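You operate a simulated robot arm through the tools that you are given. There is no shell and no other tool.

You are at the controls of a simulated robot arm. One attempt, no reset.

Task
Dock the blue cube light in well A, the red one in B, and start charging on FULL.
Fine: dock both while the charger is off; leave the other lights alone.

It is judged by the outcome, as a careful person would: the job done as asked, and still so three seconds after it is handed in. It fails if anything else is knocked over, pushed out of place, dropped, spilled or broken.

Robot
A 7-joint arm with a two-finger parallel gripper, fixed in place. Base frame: the origin is on the floor under the middle of its stand, x ahead of it, y to its left, z up; the work surface is at about z = 86. Readings come in cm, degrees, newtons and seconds.
With the tool pointing down near the work surface it reaches from about 10 to 64 cm from the base axis. Its first joint turns from -66.0 to 66.0 degrees. Payload 1.57 kg.
The tool frame sits at the grasp point between the pads (the TCP): z along the fingers, y along the line on which they close. The tips reach 3 cm beyond it. Largest opening 8 cm; finger width 1.7, thickness 1.2; the body of the gripper, 4 by 8.2 cm, starts 8 cm behind the TCP.
Orientation is that of the tool frame in the base frame, as a unit quaternion [x, y, z, w]. With the fingers straight down and closing along the base's y, the tool's x points along the base's -x, its y along +y and its z along -z.

Tools
- The arm moves only by the tool move_arm. Its argument "series" is a list of rows, each an object (a shift or turn left out is 0, a gripper value left out holds the last) with "offset": the shift along the base's x, y, z in cm, a list of three; "turn": the turn, a rotation vector about the base's x, y, z in degrees, a list of three; "jaw": the opening in per cent of the stroke, from 0 (shut) to 100 (fully open). In form: [{"offset": [x, y, z], "turn": [ax, ay, az], "jaw": jaw}, ...]. A call has 1 to 20 rows; each row is the pose to reach, as a shift and turn from the pose commanded when the call began. Each row takes 0.2 s and may step no farther than 5 cm and 8.6 degrees from the row before; otherwise, or with a gripper value out of range, the whole call is refused. A pose out of reach is approached as far as the arm can. The call stops where the force on the tool passes 40 N (or 10 N more than at its start, if that is more) or the arm is blocked; 0.2 s more then pass. The fingers move at their own pace (about 7.2 cm/s each) and stop on an object; they squeeze with about 28 N. The grip force told is the motor's: it shows also when the fingers shut on nothing. Time passes only in rows, and 0.2 s behind the last, so rows that repeat a pose let the fingers close. The reply holds the time, the measured pose of the TCP, the force on the tool along the base axes, the opening and the grip force, in the units named above and with some noise, with the torque about the TCP (base axes, N m) and any sound that the robot's microphone picked up.
- Cameras (640 x 400 px; columns grow to the right, rows downward): "scene" is fixed at [6.51, 43.85, 143.28]; the picture's right is [-0.69, -0.73, 0.00], its down [-0.36, 0.34, -0.87] and it looks along [0.63, -0.60, -0.50] (base axes); focal length 368 px, centre (320, 200). "wrist" rides on the gripper at [7.2, -0.7, -12.2] in the tool frame; the picture's right is [0.09, 1.00, 0.00], its down [-0.84, 0.08, -0.54] and it looks along [-0.54, 0.05, 0.84] (tool axes); focal length 238 px, centre (320, 200). There is no depth. A picture from a camera that has moved, and an enlarged one, comes with that camera's place and axes in the base frame and with its lens.
- grab_frame(camera): a new picture of that camera. No time passes.
- zoom(camera, box): a new picture of the part [left, top, right, bottom] of that camera's present view, enlarged. No time passes.
- sign_off(): hands the job in; it is judged then, once.

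Places have to be worked out from the pictures, the camera data and where the tool is seen. Open the gripper and draw the arm clear of the work before you hand the job in, unless the task says otherwise.

The tools are called as name(argument=value, ...) on one line, values as JSON. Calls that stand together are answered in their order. move_arm: Moves the arm, as the interface text tells. Its arguments: {"type":"object","properties":{"series":{"type":"array"}},"required":["series"]} The other tools are called the same way: grab_frame (camera) takes a picture; zoom (camera, box) takes an enlarged picture of a part of a camera's view; sign_off () hands the job in.

At the start:

```text
clock: 0.0
position: [37.44, -10.41, 121.84]
ee_rot: [0.0, 1.0, 0.0, 0.001]
ft_force: [0.3, -0.3, 0.3]
torque: [0.02, 0.0, 0.0]
gripper_width: 8.0
grip_force: 0.1
```

scene: 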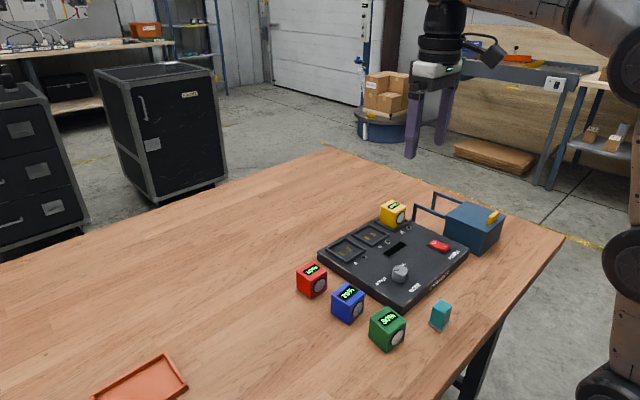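
wrist: 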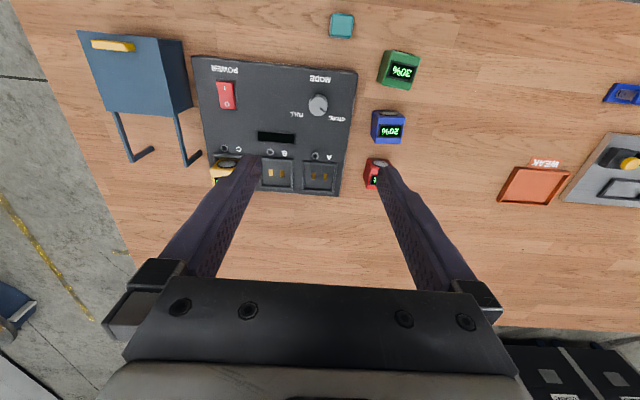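

The pictures show a charger board with three wells (the yellow light already in C), a power rocker, a mode knob, and loose red, blue and green cube lights. I'll zoom in for details before moving.

zoom(camera="scene", box=[290, 180, 520, 360])

zoom(camera="wrist", box=[180, 0, 440, 200])

zoom(camera="wrist", box=[460, 60, 640, 220])

```text
2.22 times, centred on (405, 270) of scene
camera zoom: at [6.51, 43.85, 143.28], right [-0.69, -0.73, 0.0], down [-0.36, 0.34, -0.87], along [0.63, -0.6, -0.5], focal length 818 px, centre (131, 44)
```

zoom: 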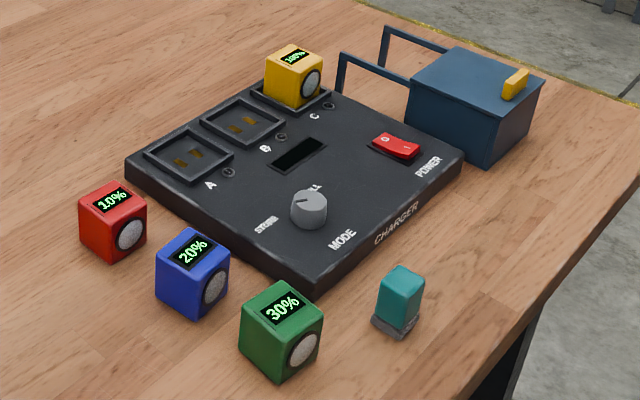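

```text
2.00 times, centred on (310, 100) of wrist
camera zoom: at [30.13, -11.11, 134.14], right [-0.09, 1.0, 0.0], down [0.84, 0.08, 0.54], along [0.54, 0.05, -0.84], focal length 477 px, centre (340, 400)
```

zoom: 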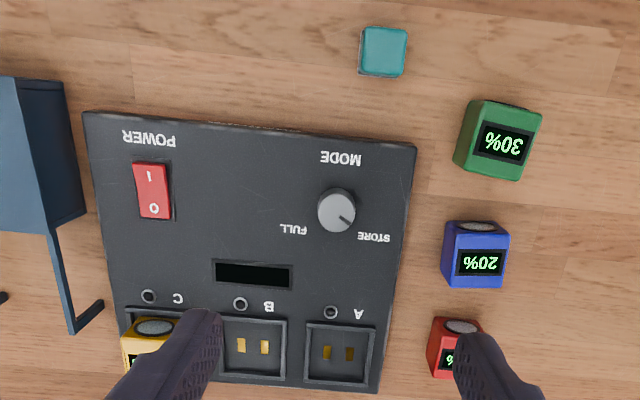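

```text
2.50 times, centred on (550, 140) of wrist
camera zoom: at [30.13, -11.11, 134.14], right [-0.09, 1.0, 0.0], down [0.84, 0.08, 0.54], along [0.54, 0.05, -0.84], focal length 596 px, centre (-255, 350)
```

zoom: 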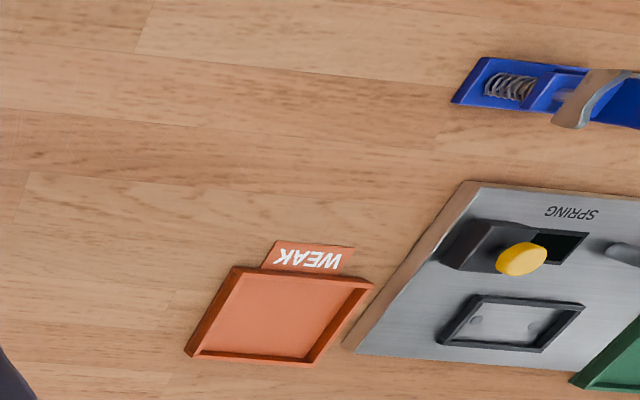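

The three loose cubes seem to lie along y≈+2 (green x≈32, blue x≈42, red x≈52), the charger top at about z=89 with well A near (53.4,-9.2) and B near (53.5,-18.1). I move above the blue cube for a closer look.

move_arm(series=[{"offset": [1.1, 3.2, -2.5], "jaw": 100}, {"offset": [2.3, 6.4, -5]}, {"offset": [3.4, 9.6, -7.5]}, {"offset": [4.6, 12.9, -10]}, {"offset": [4.6, 12.9, -10]}])

grab_frame(camera="wrist")

grab_frame(camera="scene")

```text
clock: 1.2
position: [42.36, 2.61, 112.17]
ee_rot: [0.0, 1.0, 0.0, 0.001]
ft_force: [0.1, 0.9, 0.2]
torque: [-0.02, 0.0, 0.0]
gripper_width: 8.02
grip_force: 0.1
```

```text
taken
camera wrist: at [35.05, 1.84, 124.35], right [-0.09, 1.0, 0.0], down [0.84, 0.08, 0.54], along [0.54, 0.05, -0.84], focal length 238 px, centre (320, 200)
```

wrist: 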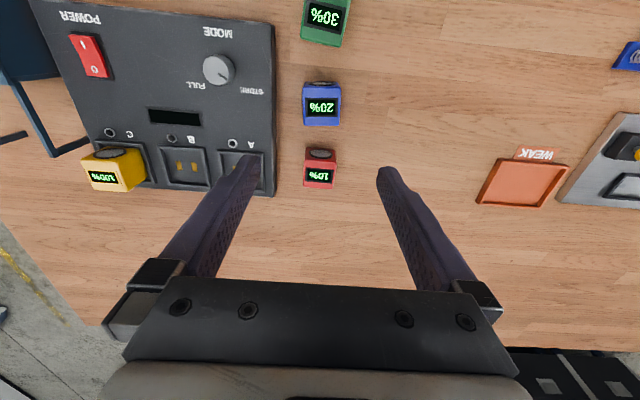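

```text
taken
```

scene: 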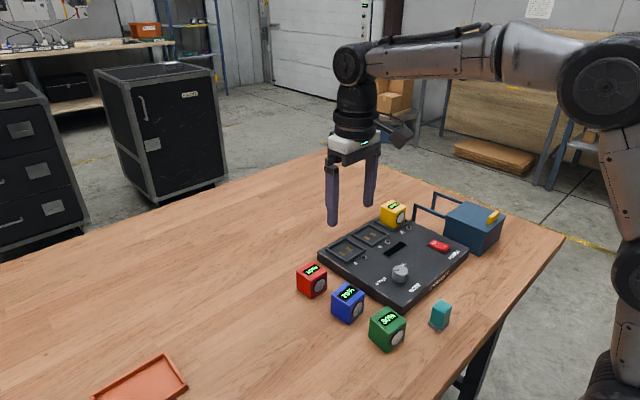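

Good unobstructed view of the cubes; I'll zoom for precise edges.

zoom(camera="wrist", box=[260, 70, 388, 150])

zoom(camera="wrist", box=[260, 130, 388, 210])

zoom(camera="wrist", box=[20, 0, 290, 200])

zoom(camera="scene", box=[290, 250, 418, 330])

```text
5.00 times, centred on (324, 110) of wrist
camera zoom: at [35.05, 1.84, 124.35], right [-0.09, 1.0, 0.0], down [0.84, 0.08, 0.54], along [0.54, 0.05, -0.84], focal length 1192 px, centre (300, 650)
```

zoom: 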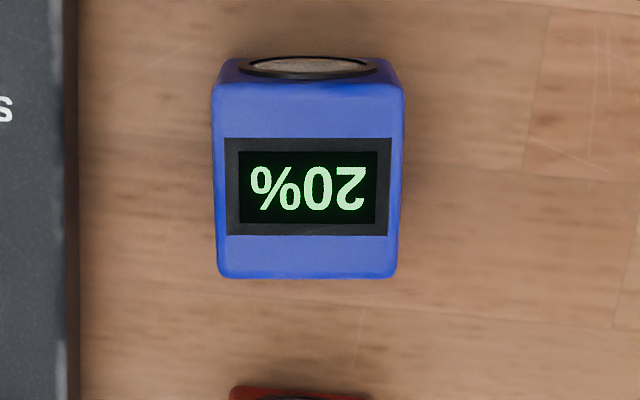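

```text
5.00 times, centred on (324, 170) of wrist
camera zoom: at [35.05, 1.84, 124.35], right [-0.09, 1.0, 0.0], down [0.84, 0.08, 0.54], along [0.54, 0.05, -0.84], focal length 1192 px, centre (300, 350)
```

zoom: 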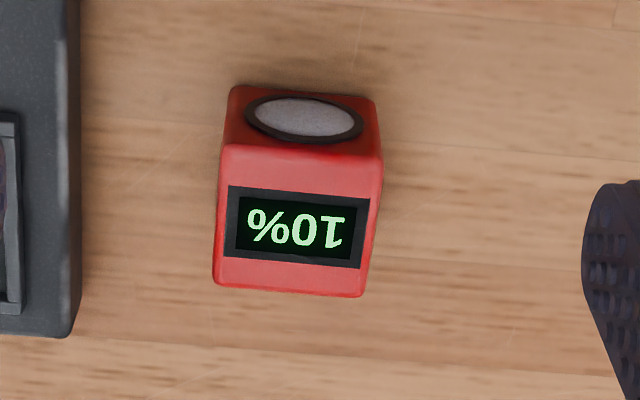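

```text
2.00 times, centred on (155, 100) of wrist
camera zoom: at [35.05, 1.84, 124.35], right [-0.09, 1.0, 0.0], down [0.84, 0.08, 0.54], along [0.54, 0.05, -0.84], focal length 477 px, centre (650, 400)
```

zoom: 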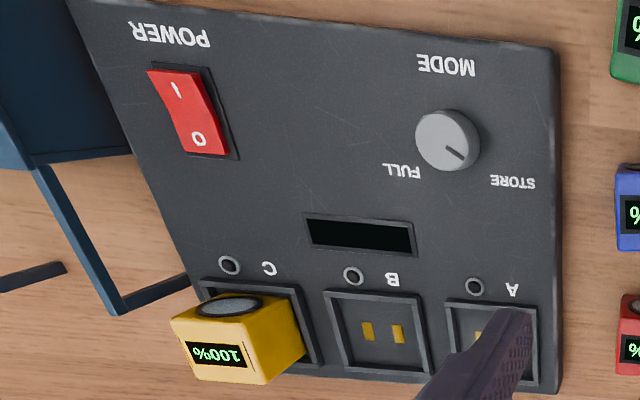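

```text
5.00 times, centred on (354, 290) of scene
camera zoom: at [6.51, 43.85, 143.28], right [-0.69, -0.73, 0.0], down [-0.36, 0.34, -0.87], along [0.63, -0.6, -0.5], focal length 1839 px, centre (150, -250)
```

zoom: 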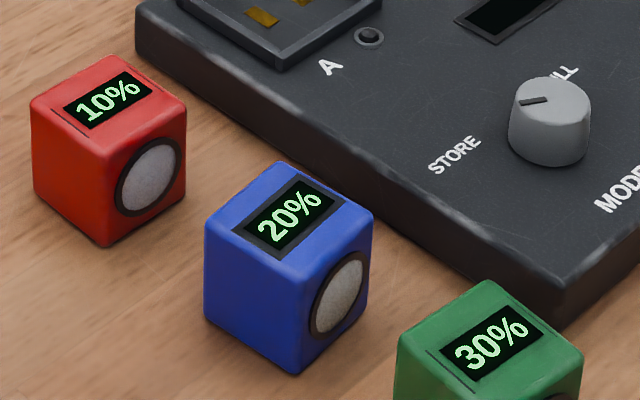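

Blue cube's top centre works out at about (41.9, 2.65), yaw about +5°, side about 4.8 cm. Before grasping, I look at wells A and B up close to pin them down.

move_arm(series=[{"offset": [2.4, -2.4, -2.4]}, {"offset": [4.8, -4.8, -4.8]}, {"offset": [7.2, -7.2, -7.2]}, {"offset": [9.6, -9.6, -9.6]}, {"offset": [11.6, -11.7, -12]}, {"offset": [11.6, -11.7, -12]}])

grab_frame(camera="wrist")

grab_frame(camera="scene")

```text
clock: 2.6
position: [53.59, -9.09, 99.97]
ee_rot: [0.0, 1.0, 0.0, 0.002]
ft_force: [0.3, -0.2, -0.1]
torque: [-0.02, -0.02, -0.01]
gripper_width: 8.01
grip_force: 0.0
```

```text
taken
camera wrist: at [46.27, -9.89, 112.16], right [-0.09, 1.0, 0.0], down [0.84, 0.08, 0.54], along [0.54, 0.05, -0.84], focal length 238 px, centre (320, 200)
```

wrist: 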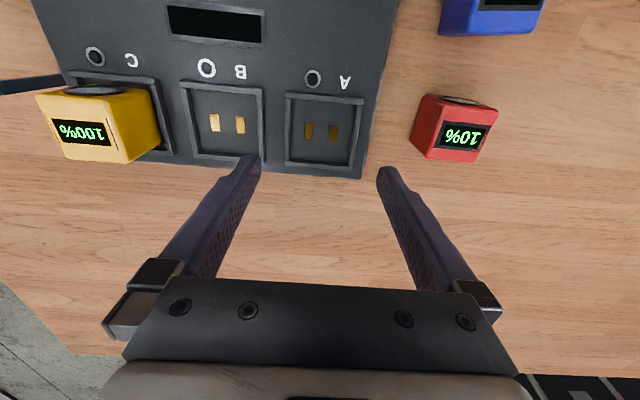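

```text
taken
```

scene: 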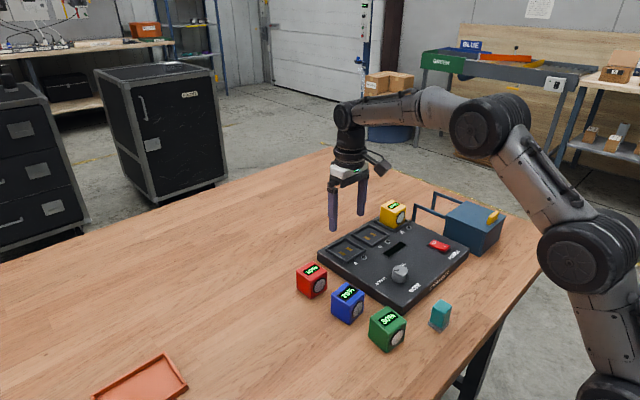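

I see wells A and B clearly; zooming to measure them.

zoom(camera="wrist", box=[160, 60, 384, 200])

zoom(camera="wrist", box=[20, 30, 180, 180])

zoom(camera="scene", box=[310, 195, 422, 265])

```text
2.86 times, centred on (272, 130) of wrist
camera zoom: at [46.27, -9.89, 112.16], right [-0.09, 1.0, 0.0], down [0.84, 0.08, 0.54], along [0.54, 0.05, -0.84], focal length 681 px, centre (457, 400)
```

zoom: 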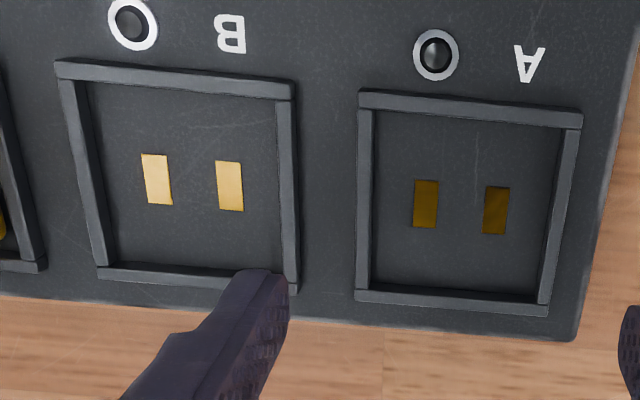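

```text
2.67 times, centred on (100, 105) of wrist
camera zoom: at [46.27, -9.89, 112.16], right [-0.09, 1.0, 0.0], down [0.84, 0.08, 0.54], along [0.54, 0.05, -0.84], focal length 636 px, centre (907, 453)
```

zoom: 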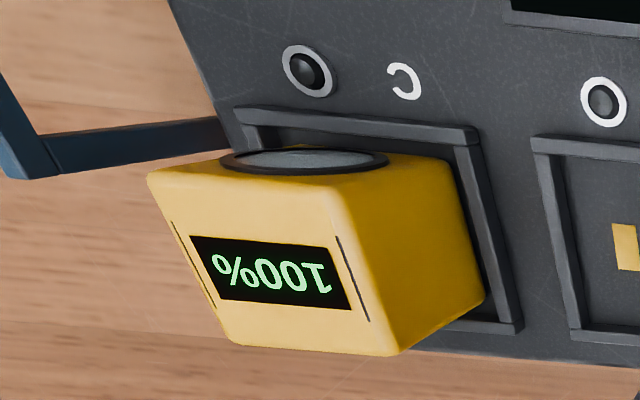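

```text
5.71 times, centred on (366, 230) of scene
camera zoom: at [6.52, 43.85, 143.28], right [-0.69, -0.73, 0.0], down [-0.36, 0.34, -0.87], along [0.63, -0.6, -0.5], focal length 2102 px, centre (57, 29)
```

zoom: 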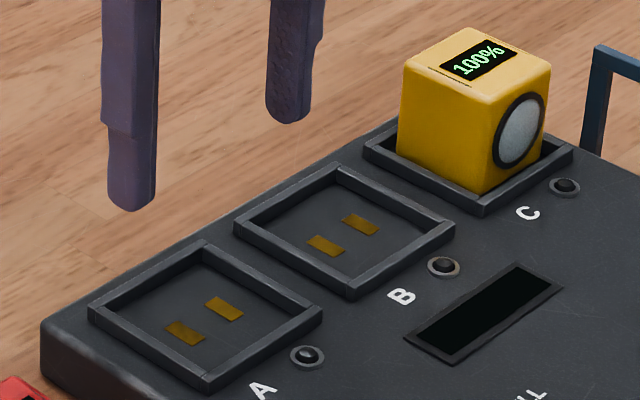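

Well A centre comes out at ≈(53.65,-9.1), B at ≈(53.6,-18.5), rims ~7.3 cm outside and ~6.2 inside, aligned with the base axes. Now I go above the blue cube with a +5° yaw.

move_arm(series=[{"offset": [-3, 3, 0]}, {"offset": [-6, 6, 0]}, {"offset": [-9, 9, 0], "turn": [0, 0, 2.5]}, {"offset": [-11.7, 11.75, 0], "turn": [0, 0, 5]}, {"offset": [-11.7, 11.75, -2], "turn": [0, 0, 5]}, {"offset": [-11.7, 11.75, -2], "turn": [0, 0, 5]}])

grab_frame(camera="wrist")

grab_frame(camera="scene")

```text
clock: 4.0
position: [42.12, 2.68, 98.35]
ee_rot: [-0.044, 0.999, 0.0, 0.002]
ft_force: [0.4, 0.1, -0.2]
torque: [0.01, 0.0, 0.01]
gripper_width: 8.0
grip_force: 0.0
```

```text
taken
camera wrist: at [34.88, 1.2, 110.52], right [-0.18, 0.98, 0.0], down [0.83, 0.15, 0.54], along [0.54, 0.1, -0.84], focal length 238 px, centre (320, 200)
```

wrist: 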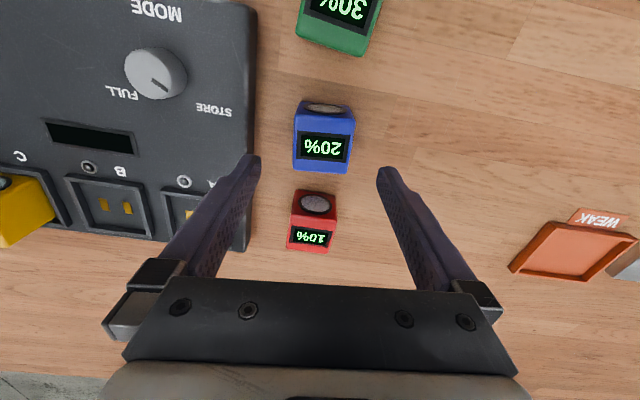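

```text
taken
```

scene: 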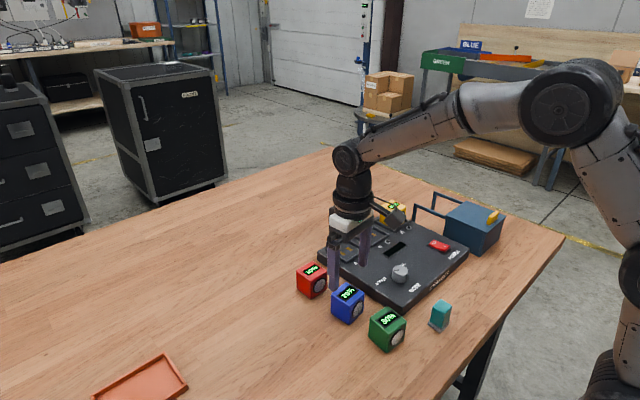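

The gripper hovers over blue; I zoom to refine the blue cube's position and yaw.

zoom(camera="wrist", box=[260, 90, 388, 170])

zoom(camera="wrist", box=[20, 0, 244, 140])

```text
5.00 times, centred on (324, 130) of wrist
camera zoom: at [34.88, 1.2, 110.52], right [-0.18, 0.98, 0.0], down [0.83, 0.15, 0.54], along [0.54, 0.1, -0.84], focal length 1192 px, centre (300, 550)
```

zoom: 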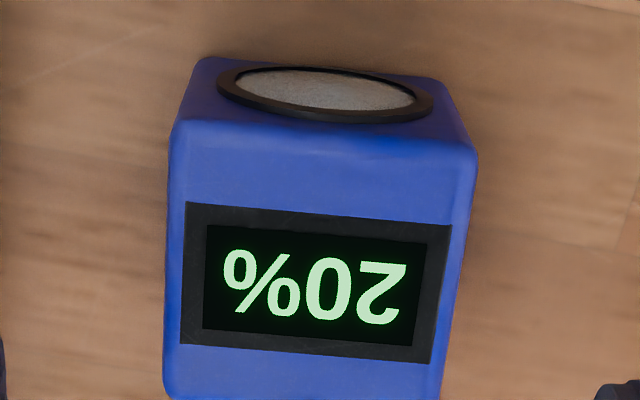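

```text
2.86 times, centred on (132, 70) of wrist
camera zoom: at [34.88, 1.2, 110.52], right [-0.18, 0.98, 0.0], down [0.83, 0.15, 0.54], along [0.54, 0.1, -0.84], focal length 681 px, centre (857, 571)
```

zoom: 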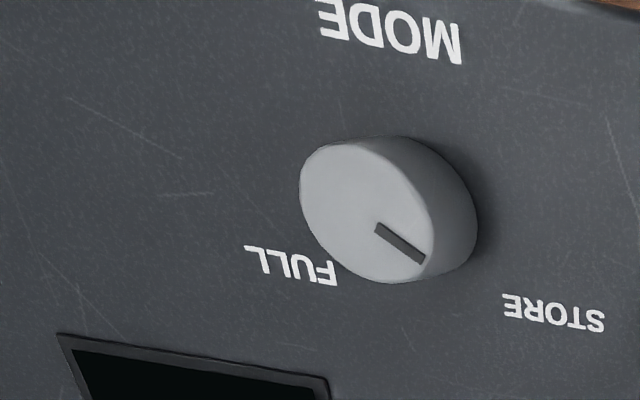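

Blue's centre refines to ≈(42.0, 2.75), yaw ≈5.3°, which matches the gripper. I descend to TCP z≈90.8 (tips ~1.8 cm above the table) and close.

move_arm(series=[{"offset": [-0.05, 0.12, -3]}, {"offset": [-0.05, 0.12, -5.5]}, {"offset": [-0.05, 0.12, -7.5]}, {"offset": [-0.05, 0.12, -7.5]}])

grab_frame(camera="wrist")

grab_frame(camera="scene")

```text
clock: 5.0
position: [41.77, 2.81, 90.46]
ee_rot: [-0.043, 0.999, 0.001, 0.001]
ft_force: [0.2, -0.3, 0.5]
torque: [0.0, 0.04, -0.01]
gripper_width: 8.03
grip_force: 0.2
```

```text
taken
camera wrist: at [34.56, 1.38, 102.66], right [-0.18, 0.98, 0.0], down [0.83, 0.15, 0.54], along [0.54, 0.1, -0.84], focal length 238 px, centre (320, 200)
```

wrist: 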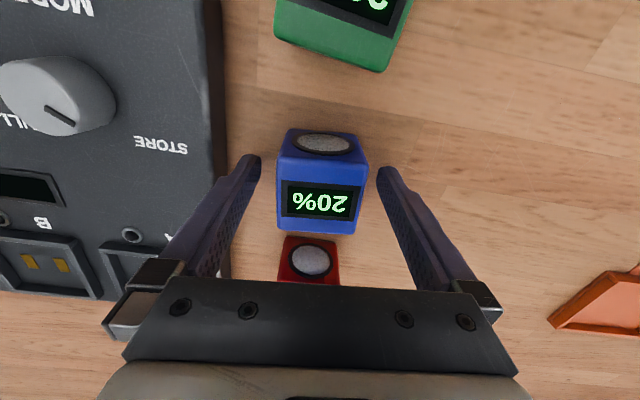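

```text
taken
```

scene: 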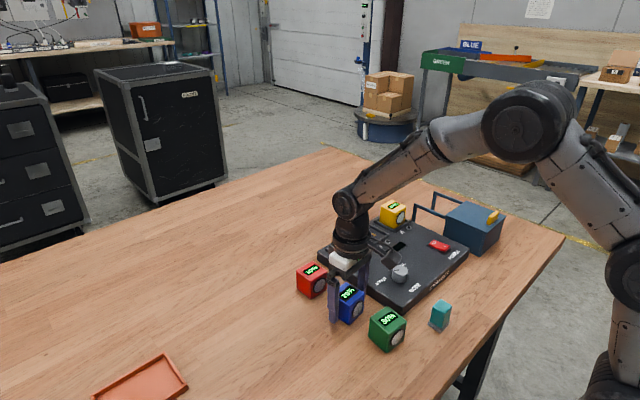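

The cube sits between the fingers; I make a small correction (+0.2 x, +0.3 z) and close the jaws.

move_arm(series=[{"offset": [0.2, 0, 0.3]}, {"offset": [0.2, 0, 0.3], "jaw": 0}, {"offset": [0.2, 0, 0.3], "jaw": 0}, {"offset": [0.2, 0, 0.3], "jaw": 0}, {"offset": [0.2, 0, 0.3], "jaw": 0}])

zoom(camera="wrist", box=[220, 100, 420, 260])

```text
clock: 6.2
position: [42.09, 2.78, 90.78]
ee_rot: [-0.043, 0.999, 0.0, 0.001]
ft_force: [-1.3, 0.5, 1.0]
torque: [0.03, 0.07, 0.03]
gripper_width: 4.98
grip_force: 27.6
```

```text
2.50 times, centred on (320, 180) of wrist
camera zoom: at [34.8, 1.4, 103.0], right [-0.18, 0.98, 0.0], down [0.83, 0.15, 0.54], along [0.54, 0.1, -0.84], focal length 596 px, centre (320, 250)
```

zoom: 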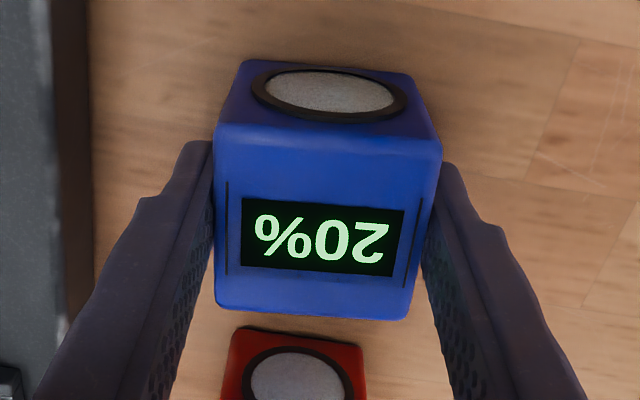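

Blue is held (5.0 cm wide, 27.6 N) and nearly centred at the TCP. I lift it and carry it over well A, squaring the yaw to 0.

move_arm(series=[{"offset": [0, 0, 1.5]}, {"offset": [0, 0, 4.5]}, {"offset": [0.5, -0.5, 8]}, {"offset": [3, -3, 9], "turn": [0, 0, -1]}, {"offset": [5.8, -6, 9], "turn": [0, 0, -2.5]}, {"offset": [8.6, -9, 8.5], "turn": [0, 0, -4]}, {"offset": [11.5, -11.9, 8], "turn": [0, 0, -5]}, {"offset": [11.5, -11.9, 8], "turn": [0, 0, -5]}, {"offset": [11.5, -11.9, 8], "turn": [0, 0, -5]}])

grab_frame(camera="wrist")

grab_frame(camera="scene")

```text
clock: 8.2
position: [53.62, -9.03, 98.72]
ee_rot: [-0.001, 1.0, 0.0, 0.001]
ft_force: [-0.5, -0.4, -1.1]
torque: [0.02, 0.03, 0.01]
gripper_width: 0.0
grip_force: 21.2
```

```text
taken
camera wrist: at [46.32, -9.74, 110.86], right [-0.09, 1.0, 0.0], down [0.84, 0.08, 0.54], along [0.54, 0.05, -0.84], focal length 238 px, centre (320, 200)
```

wrist: 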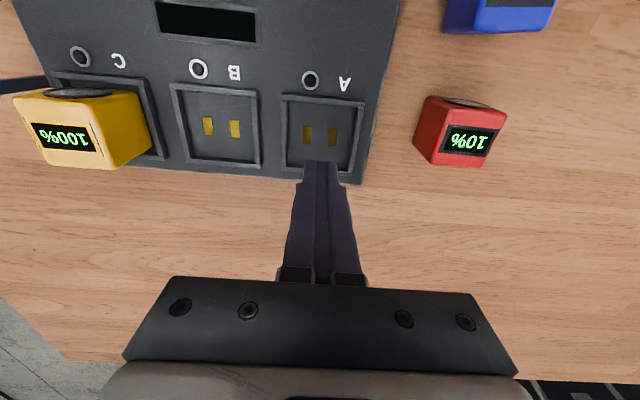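

```text
taken
```

scene: 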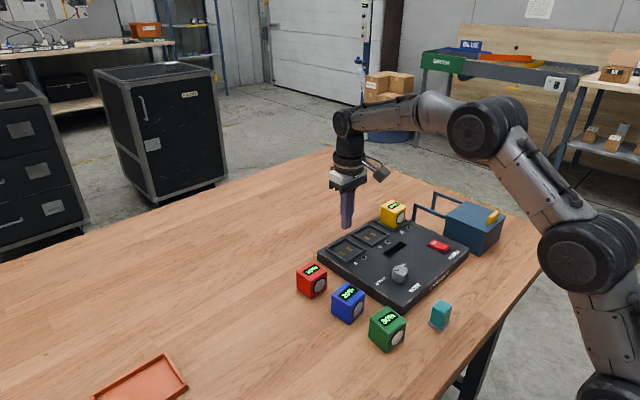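

The blue cube slipped out of the grip on lifting (width reads 0 and it's still standing near its old place). I check its state before trying again with a deeper grip and slower lift.

zoom(camera="scene", box=[290, 250, 418, 330])

zoom(camera="wrist", box=[380, 0, 572, 120])

zoom(camera="scene", box=[310, 150, 422, 240])

```text
5.00 times, centred on (354, 290) of scene
camera zoom: at [6.52, 43.85, 143.28], right [-0.69, -0.73, 0.0], down [-0.36, 0.34, -0.87], along [0.63, -0.6, -0.5], focal length 1839 px, centre (150, -250)
```

zoom: 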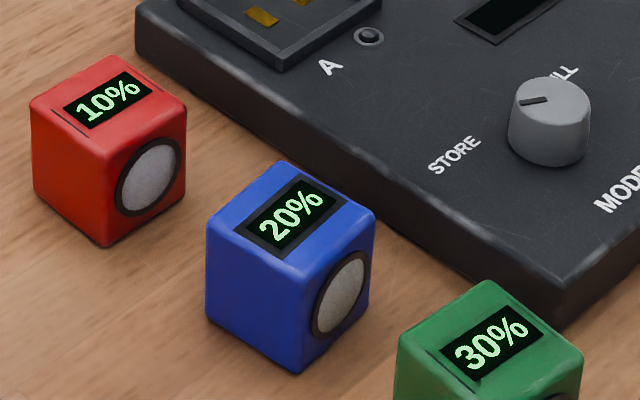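

```text
3.33 times, centred on (476, 60) of wrist
camera zoom: at [46.32, -9.74, 110.86], right [-0.09, 1.0, 0.0], down [0.84, 0.08, 0.54], along [0.54, 0.05, -0.84], focal length 794 px, centre (-200, 667)
```

zoom: 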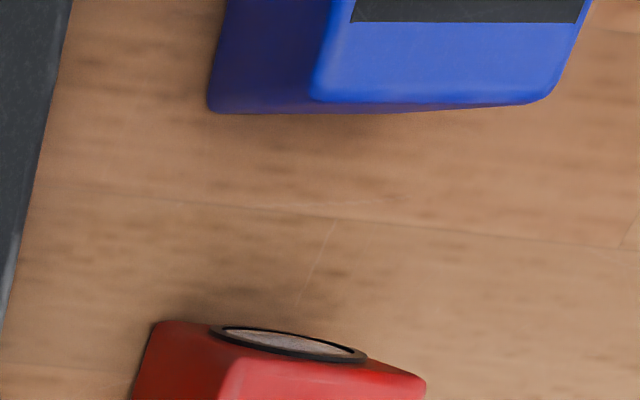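

```text
4.44 times, centred on (366, 195) of scene
camera zoom: at [6.52, 43.85, 143.28], right [-0.69, -0.73, 0.0], down [-0.36, 0.34, -0.87], along [0.63, -0.6, -0.5], focal length 1635 px, centre (116, 222)
```

zoom: 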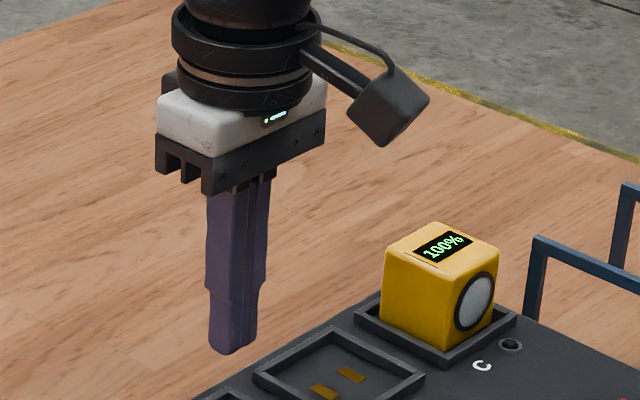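

Blue is upright and practically where it was. I go back above it with jaws open.

move_arm(series=[{"offset": [-2.9, 3, 0], "turn": [0, 0, 1], "jaw": 100}, {"offset": [-5.8, 6, 0], "turn": [0, 0, 2.5], "jaw": 100}, {"offset": [-8.7, 9, 0], "turn": [0, 0, 4], "jaw": 100}, {"offset": [-11.5, 11.9, 0], "turn": [0, 0, 5], "jaw": 100}, {"offset": [-11.5, 11.9, -2], "turn": [0, 0, 5], "jaw": 100}, {"offset": [-11.5, 11.9, -2], "turn": [0, 0, 5], "jaw": 100}])

zoom(camera="wrist", box=[220, 60, 420, 220])

```text
clock: 9.6
position: [42.11, 2.89, 96.85]
ee_rot: [-0.044, 0.999, -0.001, 0.001]
ft_force: [0.2, -0.1, 0.1]
torque: [0.01, -0.02, 0.04]
gripper_width: 8.0
grip_force: 0.1
```

```text
2.50 times, centred on (320, 140) of wrist
camera zoom: at [34.92, 1.47, 109.0], right [-0.18, 0.98, 0.0], down [0.83, 0.15, 0.54], along [0.54, 0.1, -0.84], focal length 596 px, centre (320, 350)
```

zoom: 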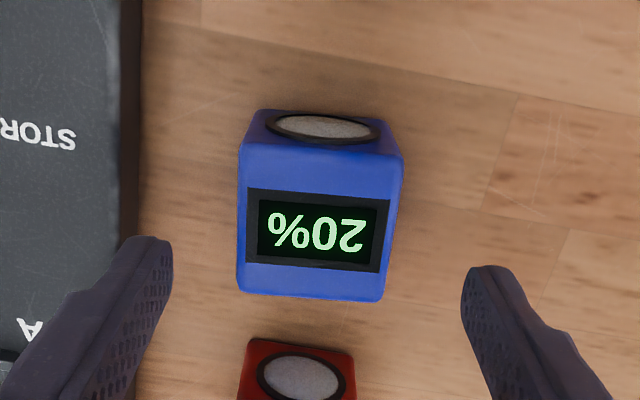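

Blue is at ≈(41.95, 2.65). I descend deeper this time to z≈89.7, close, and let the grip settle.

move_arm(series=[{"offset": [-0.1, -0.12, -3]}, {"offset": [-0.1, -0.12, -5.5]}, {"offset": [-0.1, -0.12, -7.1]}, {"offset": [-0.1, -0.12, -7.1]}, {"offset": [-0.1, -0.12, -7.1], "jaw": 0}, {"offset": [-0.1, -0.12, -7.1], "jaw": 0}, {"offset": [-0.1, -0.12, -7.1], "jaw": 0}, {"offset": [-0.1, -0.12, -7.1], "jaw": 0}, {"offset": [-0.1, -0.12, -7.1], "jaw": 0}])

grab_frame(camera="wrist")

```text
clock: 11.6
position: [41.97, 2.67, 89.43]
ee_rot: [-0.043, 0.999, 0.0, 0.001]
ft_force: [0.7, 0.9, 0.3]
torque: [-0.03, 0.01, 0.01]
gripper_width: 4.97
grip_force: 28.0
```

```text
taken
camera wrist: at [34.7, 1.25, 101.64], right [-0.18, 0.98, 0.0], down [0.83, 0.15, 0.54], along [0.53, 0.1, -0.84], focal length 238 px, centre (320, 200)
```

wrist: 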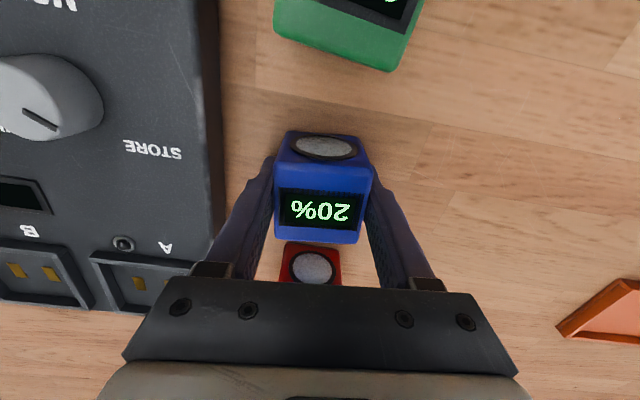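

The grip is closed at 4.97 cm with TCP z≈89.4. I lift very slowly by 1 cm and check.

move_arm(series=[{"offset": [0, 0, 0.1]}, {"offset": [0, 0, 0.25]}, {"offset": [0, 0, 0.4]}, {"offset": [0, 0, 0.6]}, {"offset": [0, 0, 0.8]}, {"offset": [0, 0, 1.0]}, {"offset": [0, 0, 1.0]}])

zoom(camera="scene", box=[290, 240, 418, 330])

zoom(camera="wrist", box=[220, 100, 420, 260])

```text
clock: 13.2
position: [42.0, 2.41, 90.68]
ee_rot: [-0.044, 0.999, 0.0, 0.002]
ft_force: [-0.2, -0.4, -1.6]
torque: [-0.04, 0.02, 0.0]
gripper_width: 4.98
grip_force: 27.8
```

```text
4.44 times, centred on (354, 285) of scene
camera zoom: at [6.52, 43.85, 143.28], right [-0.69, -0.73, 0.0], down [-0.36, 0.34, -0.87], along [0.63, -0.6, -0.5], focal length 1635 px, centre (169, -178)
```

zoom: 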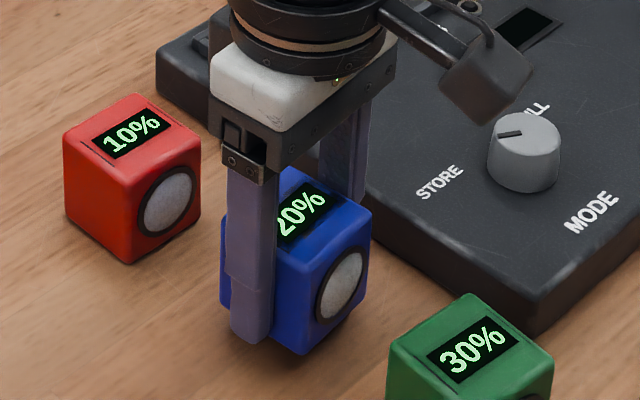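

```text
2.50 times, centred on (320, 180) of wrist
camera zoom: at [34.74, 1.17, 102.83], right [-0.18, 0.98, 0.0], down [0.83, 0.15, 0.54], along [0.53, 0.1, -0.84], focal length 596 px, centre (320, 250)
```

zoom: 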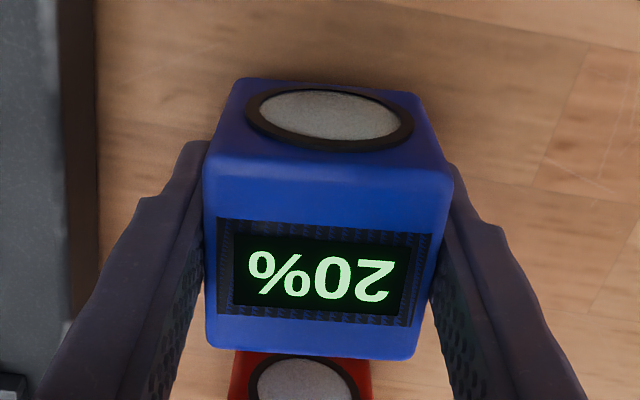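

The cube now comes up with the gripper (weight ~1.7 N shown). I keep lifting slowly and smoothly, to about 5 cm more.

move_arm(series=[{"offset": [0, 0, 0.15]}, {"offset": [0, 0, 0.4]}, {"offset": [0, 0, 0.75]}, {"offset": [0, 0, 1.15]}, {"offset": [0, 0, 1.6]}, {"offset": [0, 0, 2.1]}, {"offset": [0, 0, 2.6]}, {"offset": [0, 0, 3.1]}, {"offset": [0, 0, 3.5]}, {"offset": [0, 0, 3.9]}, {"offset": [0, 0, 4.2]}, {"offset": [0, 0, 4.4]}, {"offset": [0, 0, 4.5]}, {"offset": [0, 0, 4.5]}])

zoom(camera="wrist", box=[220, 100, 420, 260])

zoom(camera="scene", box=[290, 200, 450, 330])

```text
clock: 16.2
position: [42.04, 2.6, 95.08]
ee_rot: [-0.043, 0.999, 0.001, 0.001]
ft_force: [-0.3, -0.9, -2.2]
torque: [-0.01, 0.0, 0.0]
gripper_width: 5.0
grip_force: 27.4
```

```text
2.50 times, centred on (320, 180) of wrist
camera zoom: at [34.78, 1.15, 107.27], right [-0.18, 0.98, 0.0], down [0.83, 0.15, 0.54], along [0.54, 0.1, -0.84], focal length 596 px, centre (320, 250)
```

zoom: 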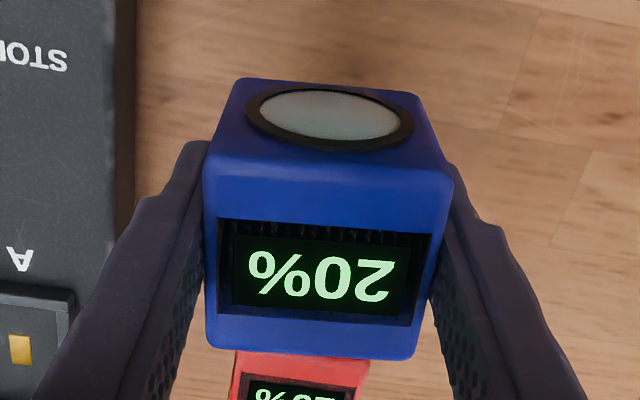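

```text
3.08 times, centred on (370, 265) of scene
camera zoom: at [6.52, 43.85, 143.28], right [-0.69, -0.73, 0.0], down [-0.36, 0.34, -0.87], along [0.63, -0.6, -0.5], focal length 1132 px, centre (166, 0)
```

zoom: 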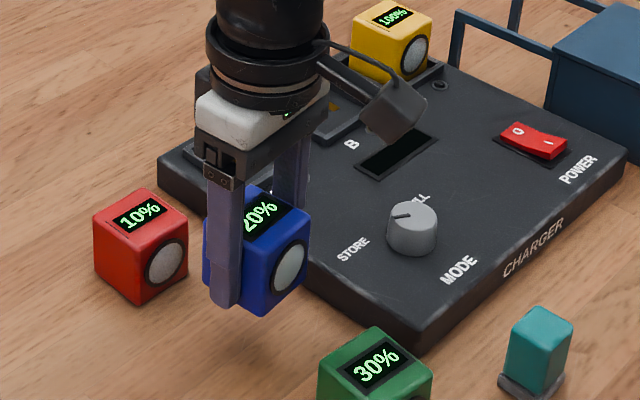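

The cube is steady in the jaws (identical pixels before and after the lift). I now carry it slowly to above well A, taking the yaw back to 0.

move_arm(series=[{"offset": [0.14, -0.14, 0]}, {"offset": [0.42, -0.43, 0]}, {"offset": [0.84, -0.85, 0]}, {"offset": [1.41, -1.42, 0]}, {"offset": [2.11, -2.13, 0], "turn": [0, 0, -0.5]}, {"offset": [2.96, -2.98, 0], "turn": [0, 0, -1]}, {"offset": [3.8, -3.83, 0], "turn": [0, 0, -1.5]}, {"offset": [4.65, -4.69, 0], "turn": [0, 0, -2]}, {"offset": [5.49, -5.54, 0], "turn": [0, 0, -2.5]}, {"offset": [6.34, -6.39, 0], "turn": [0, 0, -3]}, {"offset": [7.18, -7.24, 0], "turn": [0, 0, -3.5]}, {"offset": [8.03, -8.09, 0], "turn": [0, 0, -4]}, {"offset": [8.87, -8.95, 0], "turn": [0, 0, -4.5]}, {"offset": [9.64, -9.73, 0], "turn": [0, 0, -5]}, {"offset": [10.35, -10.44, 0], "turn": [0, 0, -5]}, {"offset": [10.91, -11.0, 0], "turn": [0, 0, -5]}, {"offset": [11.26, -11.36, 0], "turn": [0, 0, -5]}, {"offset": [11.48, -11.57, 0], "turn": [0, 0, -5]}, {"offset": [11.55, -11.65, 0], "turn": [0, 0, -5]}, {"offset": [11.55, -11.65, 0], "turn": [0, 0, -5]}])

grab_frame(camera="wrist")

zoom(camera="scene", box=[290, 180, 450, 280])

```text
clock: 20.4
position: [53.57, -9.12, 95.09]
ee_rot: [0.001, 1.0, 0.0, 0.001]
ft_force: [-0.8, 0.0, -2.5]
torque: [-0.01, -0.01, -0.01]
gripper_width: 4.96
grip_force: 28.3
```

```text
taken
camera wrist: at [46.21, -9.85, 107.29], right [-0.09, 1.0, 0.0], down [0.84, 0.08, 0.54], along [0.54, 0.05, -0.84], focal length 238 px, centre (320, 200)
```

wrist: 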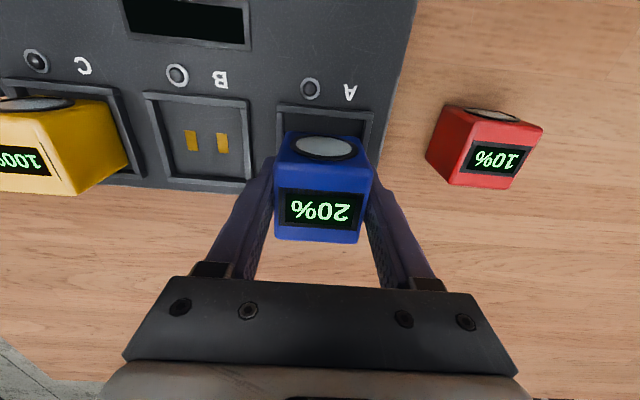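

```text
4.00 times, centred on (370, 230) of scene
camera zoom: at [6.52, 43.85, 143.28], right [-0.69, -0.73, 0.0], down [-0.36, 0.34, -0.87], along [0.63, -0.6, -0.5], focal length 1472 px, centre (120, 80)
```

zoom: 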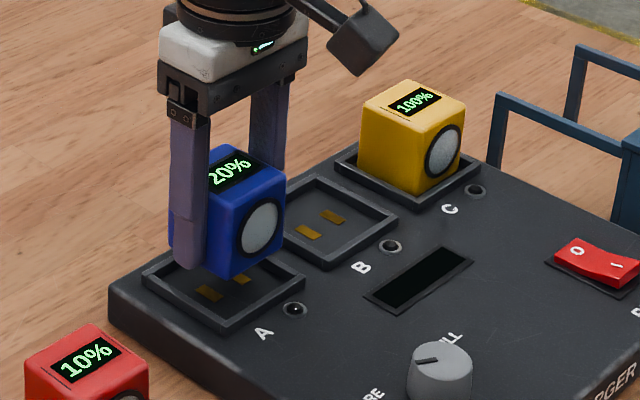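

Blue is over well A, aligned. I lower it slowly to just above the rim and check alignment.

move_arm(series=[{"offset": [0, 0, -0.15]}, {"offset": [0, 0, -0.4]}, {"offset": [0, 0, -0.7]}, {"offset": [0, 0, -1.05]}, {"offset": [0, 0, -1.4]}, {"offset": [0, 0, -1.75]}, {"offset": [0, 0, -2.1]}, {"offset": [0, 0, -2.4]}, {"offset": [0, 0, -2.6]}, {"offset": [0, 0, -2.7]}, {"offset": [0, 0, -2.7]}])

zoom(camera="wrist", box=[200, 60, 440, 260])

zoom(camera="scene", box=[300, 190, 412, 270])

```text
clock: 22.8
position: [53.62, -8.97, 92.79]
ee_rot: [0.0, 1.0, 0.001, 0.003]
ft_force: [-12.9, -0.2, 28.2]
torque: [0.24, 0.63, 0.12]
gripper_width: 4.96
grip_force: 28.2
```

```text
2.00 times, centred on (320, 160) of wrist
camera zoom: at [46.16, -9.81, 104.94], right [-0.09, 1.0, 0.0], down [0.83, 0.08, 0.55], along [0.55, 0.05, -0.84], focal length 477 px, centre (320, 280)
```

zoom: 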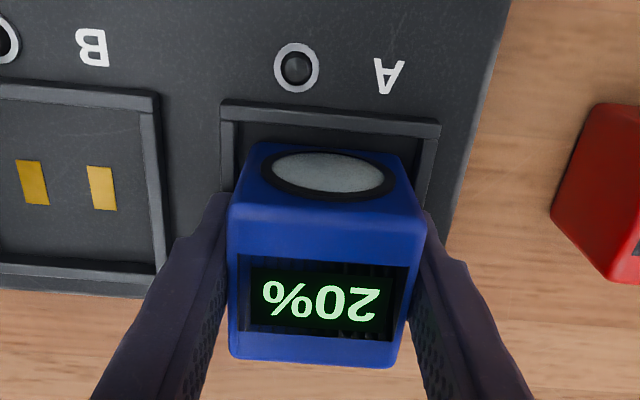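

```text
5.00 times, centred on (356, 230) of scene
camera zoom: at [6.43, 43.86, 143.28], right [-0.69, -0.73, 0.0], down [-0.36, 0.34, -0.87], along [0.63, -0.6, -0.49], focal length 1839 px, centre (140, 50)
```

zoom: 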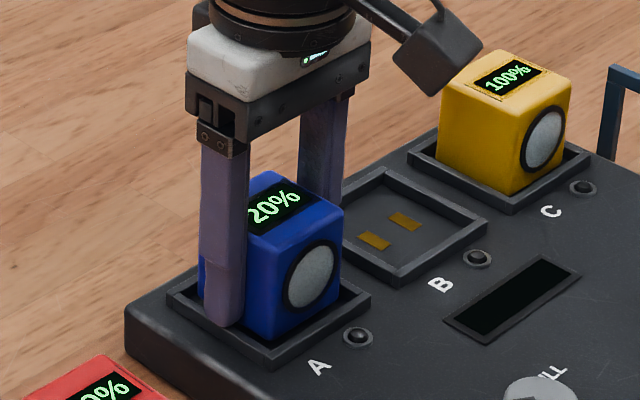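

Contact: 28 N up and -13 N in x, i.e. the far bottom edge is resting on the far rim. Comparing the two views, the rim top is really at z≈89.5, which puts well A's centre at ≈(53.37,-9.13), so I'm ~0.35 cm too far in x. I raise slowly, shift back and recheck.

move_arm(series=[{"offset": [0, 0, 0.1]}, {"offset": [0, 0, 0.3]}, {"offset": [0, 0, 0.6]}, {"offset": [0, 0, 0.9]}, {"offset": [0, 0, 1.1]}, {"offset": [-0.1, 0, 1.2]}, {"offset": [-0.25, 0, 1.2]}, {"offset": [-0.35, 0, 1.2]}, {"offset": [-0.35, 0, 1.2]}])

zoom(camera="wrist", box=[200, 60, 440, 260])

zoom(camera="scene", box=[300, 190, 412, 270])

```text
clock: 24.8
position: [53.06, -9.07, 93.68]
ee_rot: [0.0, 1.0, -0.001, 0.001]
ft_force: [-0.8, 0.9, -2.5]
torque: [-0.02, -0.01, 0.03]
gripper_width: 4.95
grip_force: 28.5
```

```text
2.00 times, centred on (320, 160) of wrist
camera zoom: at [45.78, -9.83, 105.83], right [-0.09, 1.0, 0.0], down [0.84, 0.08, 0.54], along [0.54, 0.05, -0.84], focal length 477 px, centre (320, 280)
```

zoom: 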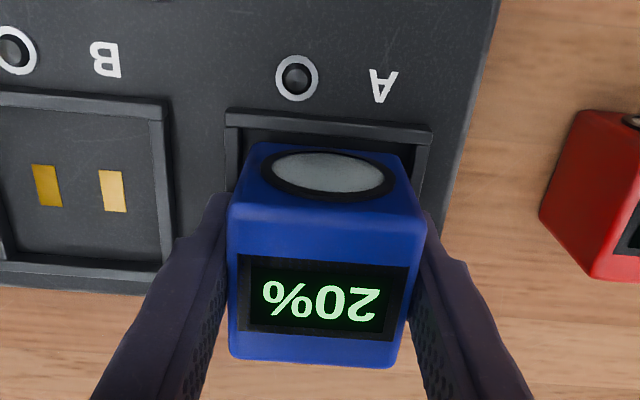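

```text
5.00 times, centred on (356, 230) of scene
camera zoom: at [6.52, 43.85, 143.28], right [-0.69, -0.73, 0.0], down [-0.36, 0.34, -0.87], along [0.63, -0.6, -0.5], focal length 1839 px, centre (140, 50)
```

zoom: 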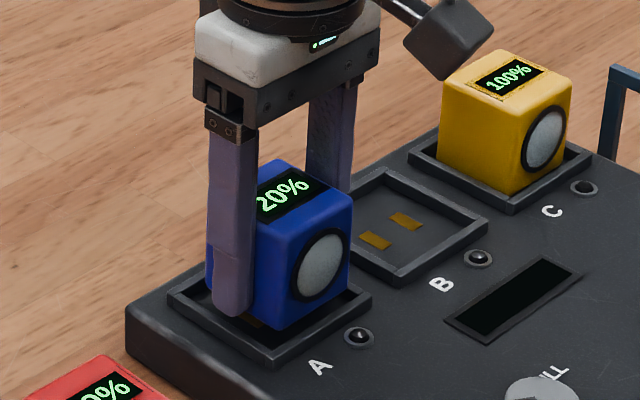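

Cube pose in the jaws is unchanged; the contact was evidently the finger tips reaching the rim tops (rim ≈ z 89.7) with the cube already ~0.4 cm inside the well. Well A centre re-measures at (53.4,-9.12), so I shift +0.2 in x and lower to just short of rim contact.

move_arm(series=[{"offset": [0.1, -0.03, 0]}, {"offset": [0.22, -0.03, 0]}, {"offset": [0.22, -0.03, -0.1]}, {"offset": [0.22, -0.03, -0.25]}, {"offset": [0.22, -0.03, -0.4]}, {"offset": [0.22, -0.03, -0.55]}, {"offset": [0.22, -0.03, -0.65]}, {"offset": [0.22, -0.03, -0.7]}, {"offset": [0.22, -0.03, -0.7]}])

zoom(camera="wrist", box=[200, 60, 440, 260])

zoom(camera="scene", box=[300, 210, 396, 270])

```text
clock: 26.8
position: [53.49, -8.98, 92.91]
ee_rot: [0.0, 1.0, 0.0, 0.001]
ft_force: [0.0, -0.2, -1.7]
torque: [0.01, -0.01, 0.0]
gripper_width: 4.98
grip_force: 28.0
```

```text
2.00 times, centred on (320, 160) of wrist
camera zoom: at [46.1, -9.86, 105.09], right [-0.09, 1.0, 0.0], down [0.84, 0.08, 0.54], along [0.54, 0.05, -0.84], focal length 477 px, centre (320, 280)
```

zoom: 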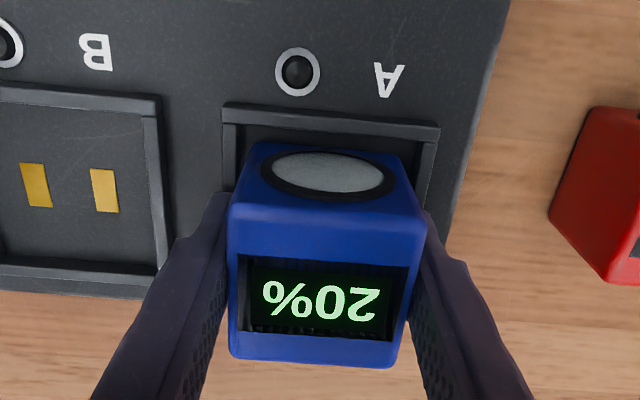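

```text
6.67 times, centred on (348, 240) of scene
camera zoom: at [6.52, 43.85, 143.28], right [-0.69, -0.73, 0.0], down [-0.36, 0.34, -0.87], along [0.63, -0.6, -0.5], focal length 2452 px, centre (133, -67)
```

zoom: 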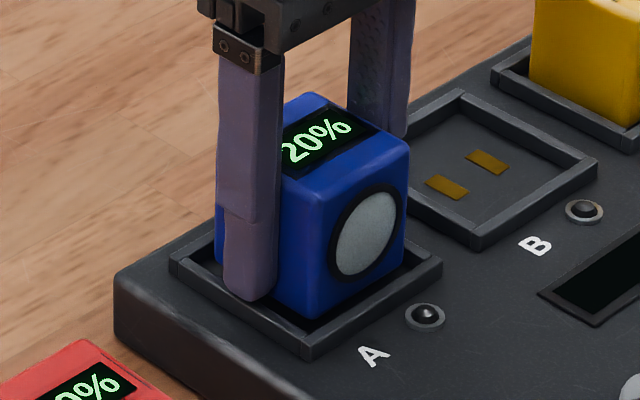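

The cube is centred in well A (equal gaps to the rim on all sides) with tips just above the rim and no contact force. I open the jaws to let it settle into the well.

move_arm(series=[{"offset": [0, 0, 0], "jaw": 78}, {"offset": [0, 0, 0], "jaw": 78}, {"offset": [0, 0, 0], "jaw": 78}, {"offset": [0, 0, 0], "jaw": 78}])

zoom(camera="wrist", box=[200, 60, 440, 260])

zoom(camera="scene", box=[300, 210, 396, 270])

```text
clock: 27.8
position: [53.39, -9.1, 92.84]
ee_rot: [0.0, 1.0, 0.0, 0.001]
ft_force: [-0.6, 0.2, 0.3]
torque: [-0.04, -0.01, 0.02]
gripper_width: 6.26
grip_force: 0.2
```

```text
2.00 times, centred on (320, 160) of wrist
camera zoom: at [46.1, -9.86, 105.09], right [-0.09, 1.0, 0.0], down [0.84, 0.08, 0.54], along [0.54, 0.05, -0.84], focal length 477 px, centre (320, 280)
```

zoom: 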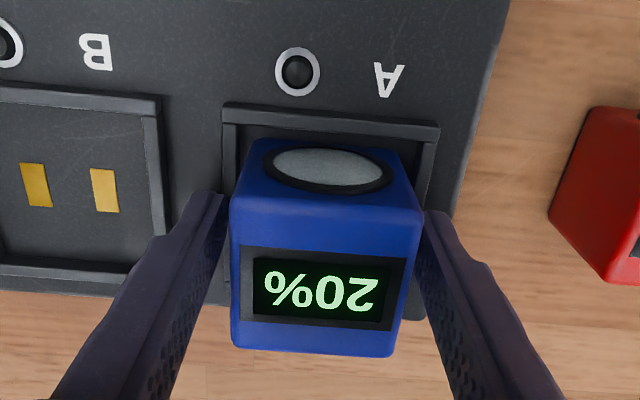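

```text
6.67 times, centred on (348, 240) of scene
camera zoom: at [6.51, 43.85, 143.28], right [-0.69, -0.73, 0.0], down [-0.36, 0.34, -0.87], along [0.63, -0.6, -0.5], focal length 2452 px, centre (133, -67)
```

zoom: 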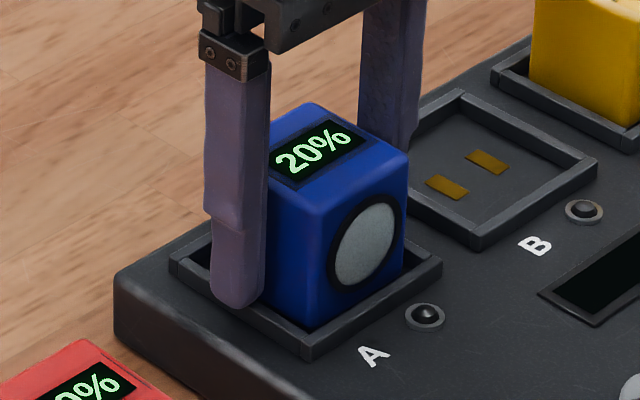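

Blue dropped in and sits flat and square in well A. I rise straight up and move over to the red cube (estimated at ≈(51.85, 3.2), yaw ≈0.5°).

move_arm(series=[{"offset": [0, 0, 0.8]}, {"offset": [0, 0, 2.5]}, {"offset": [0, 0, 5]}, {"offset": [0, 0, 7.5]}, {"offset": [-0.5, 4, 7.5], "jaw": 100}, {"offset": [-1, 8, 7.5]}, {"offset": [-1.55, 12.2, 6.5]}, {"offset": [-1.55, 12.2, 5]}, {"offset": [-1.55, 12.2, 5]}])

zoom(camera="wrist", box=[220, 60, 420, 220])

grab_frame(camera="scene")

```text
clock: 29.8
position: [51.94, 3.47, 98.01]
ee_rot: [0.0, 1.0, 0.0, 0.001]
ft_force: [-0.4, -0.4, 0.2]
torque: [-0.01, -0.02, 0.01]
gripper_width: 8.0
grip_force: 0.0
```

```text
2.50 times, centred on (320, 140) of wrist
camera zoom: at [44.51, 2.64, 110.11], right [-0.09, 1.0, 0.0], down [0.84, 0.08, 0.54], along [0.54, 0.05, -0.84], focal length 596 px, centre (320, 350)
```

zoom: 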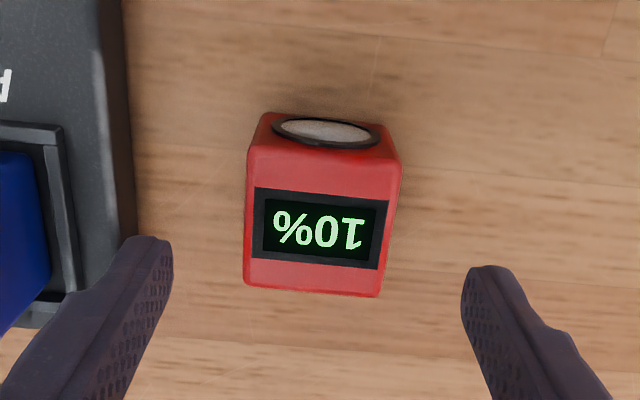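

```text
taken
```

scene: 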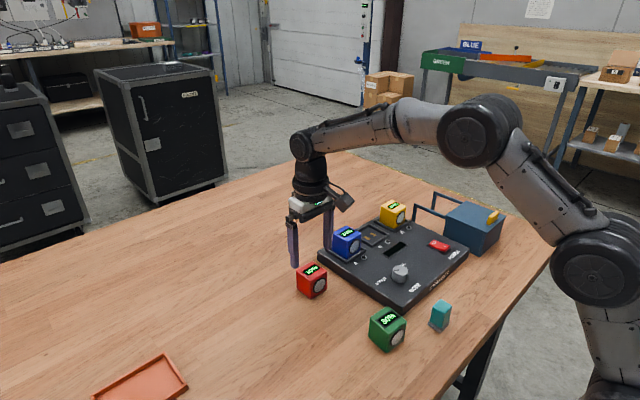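

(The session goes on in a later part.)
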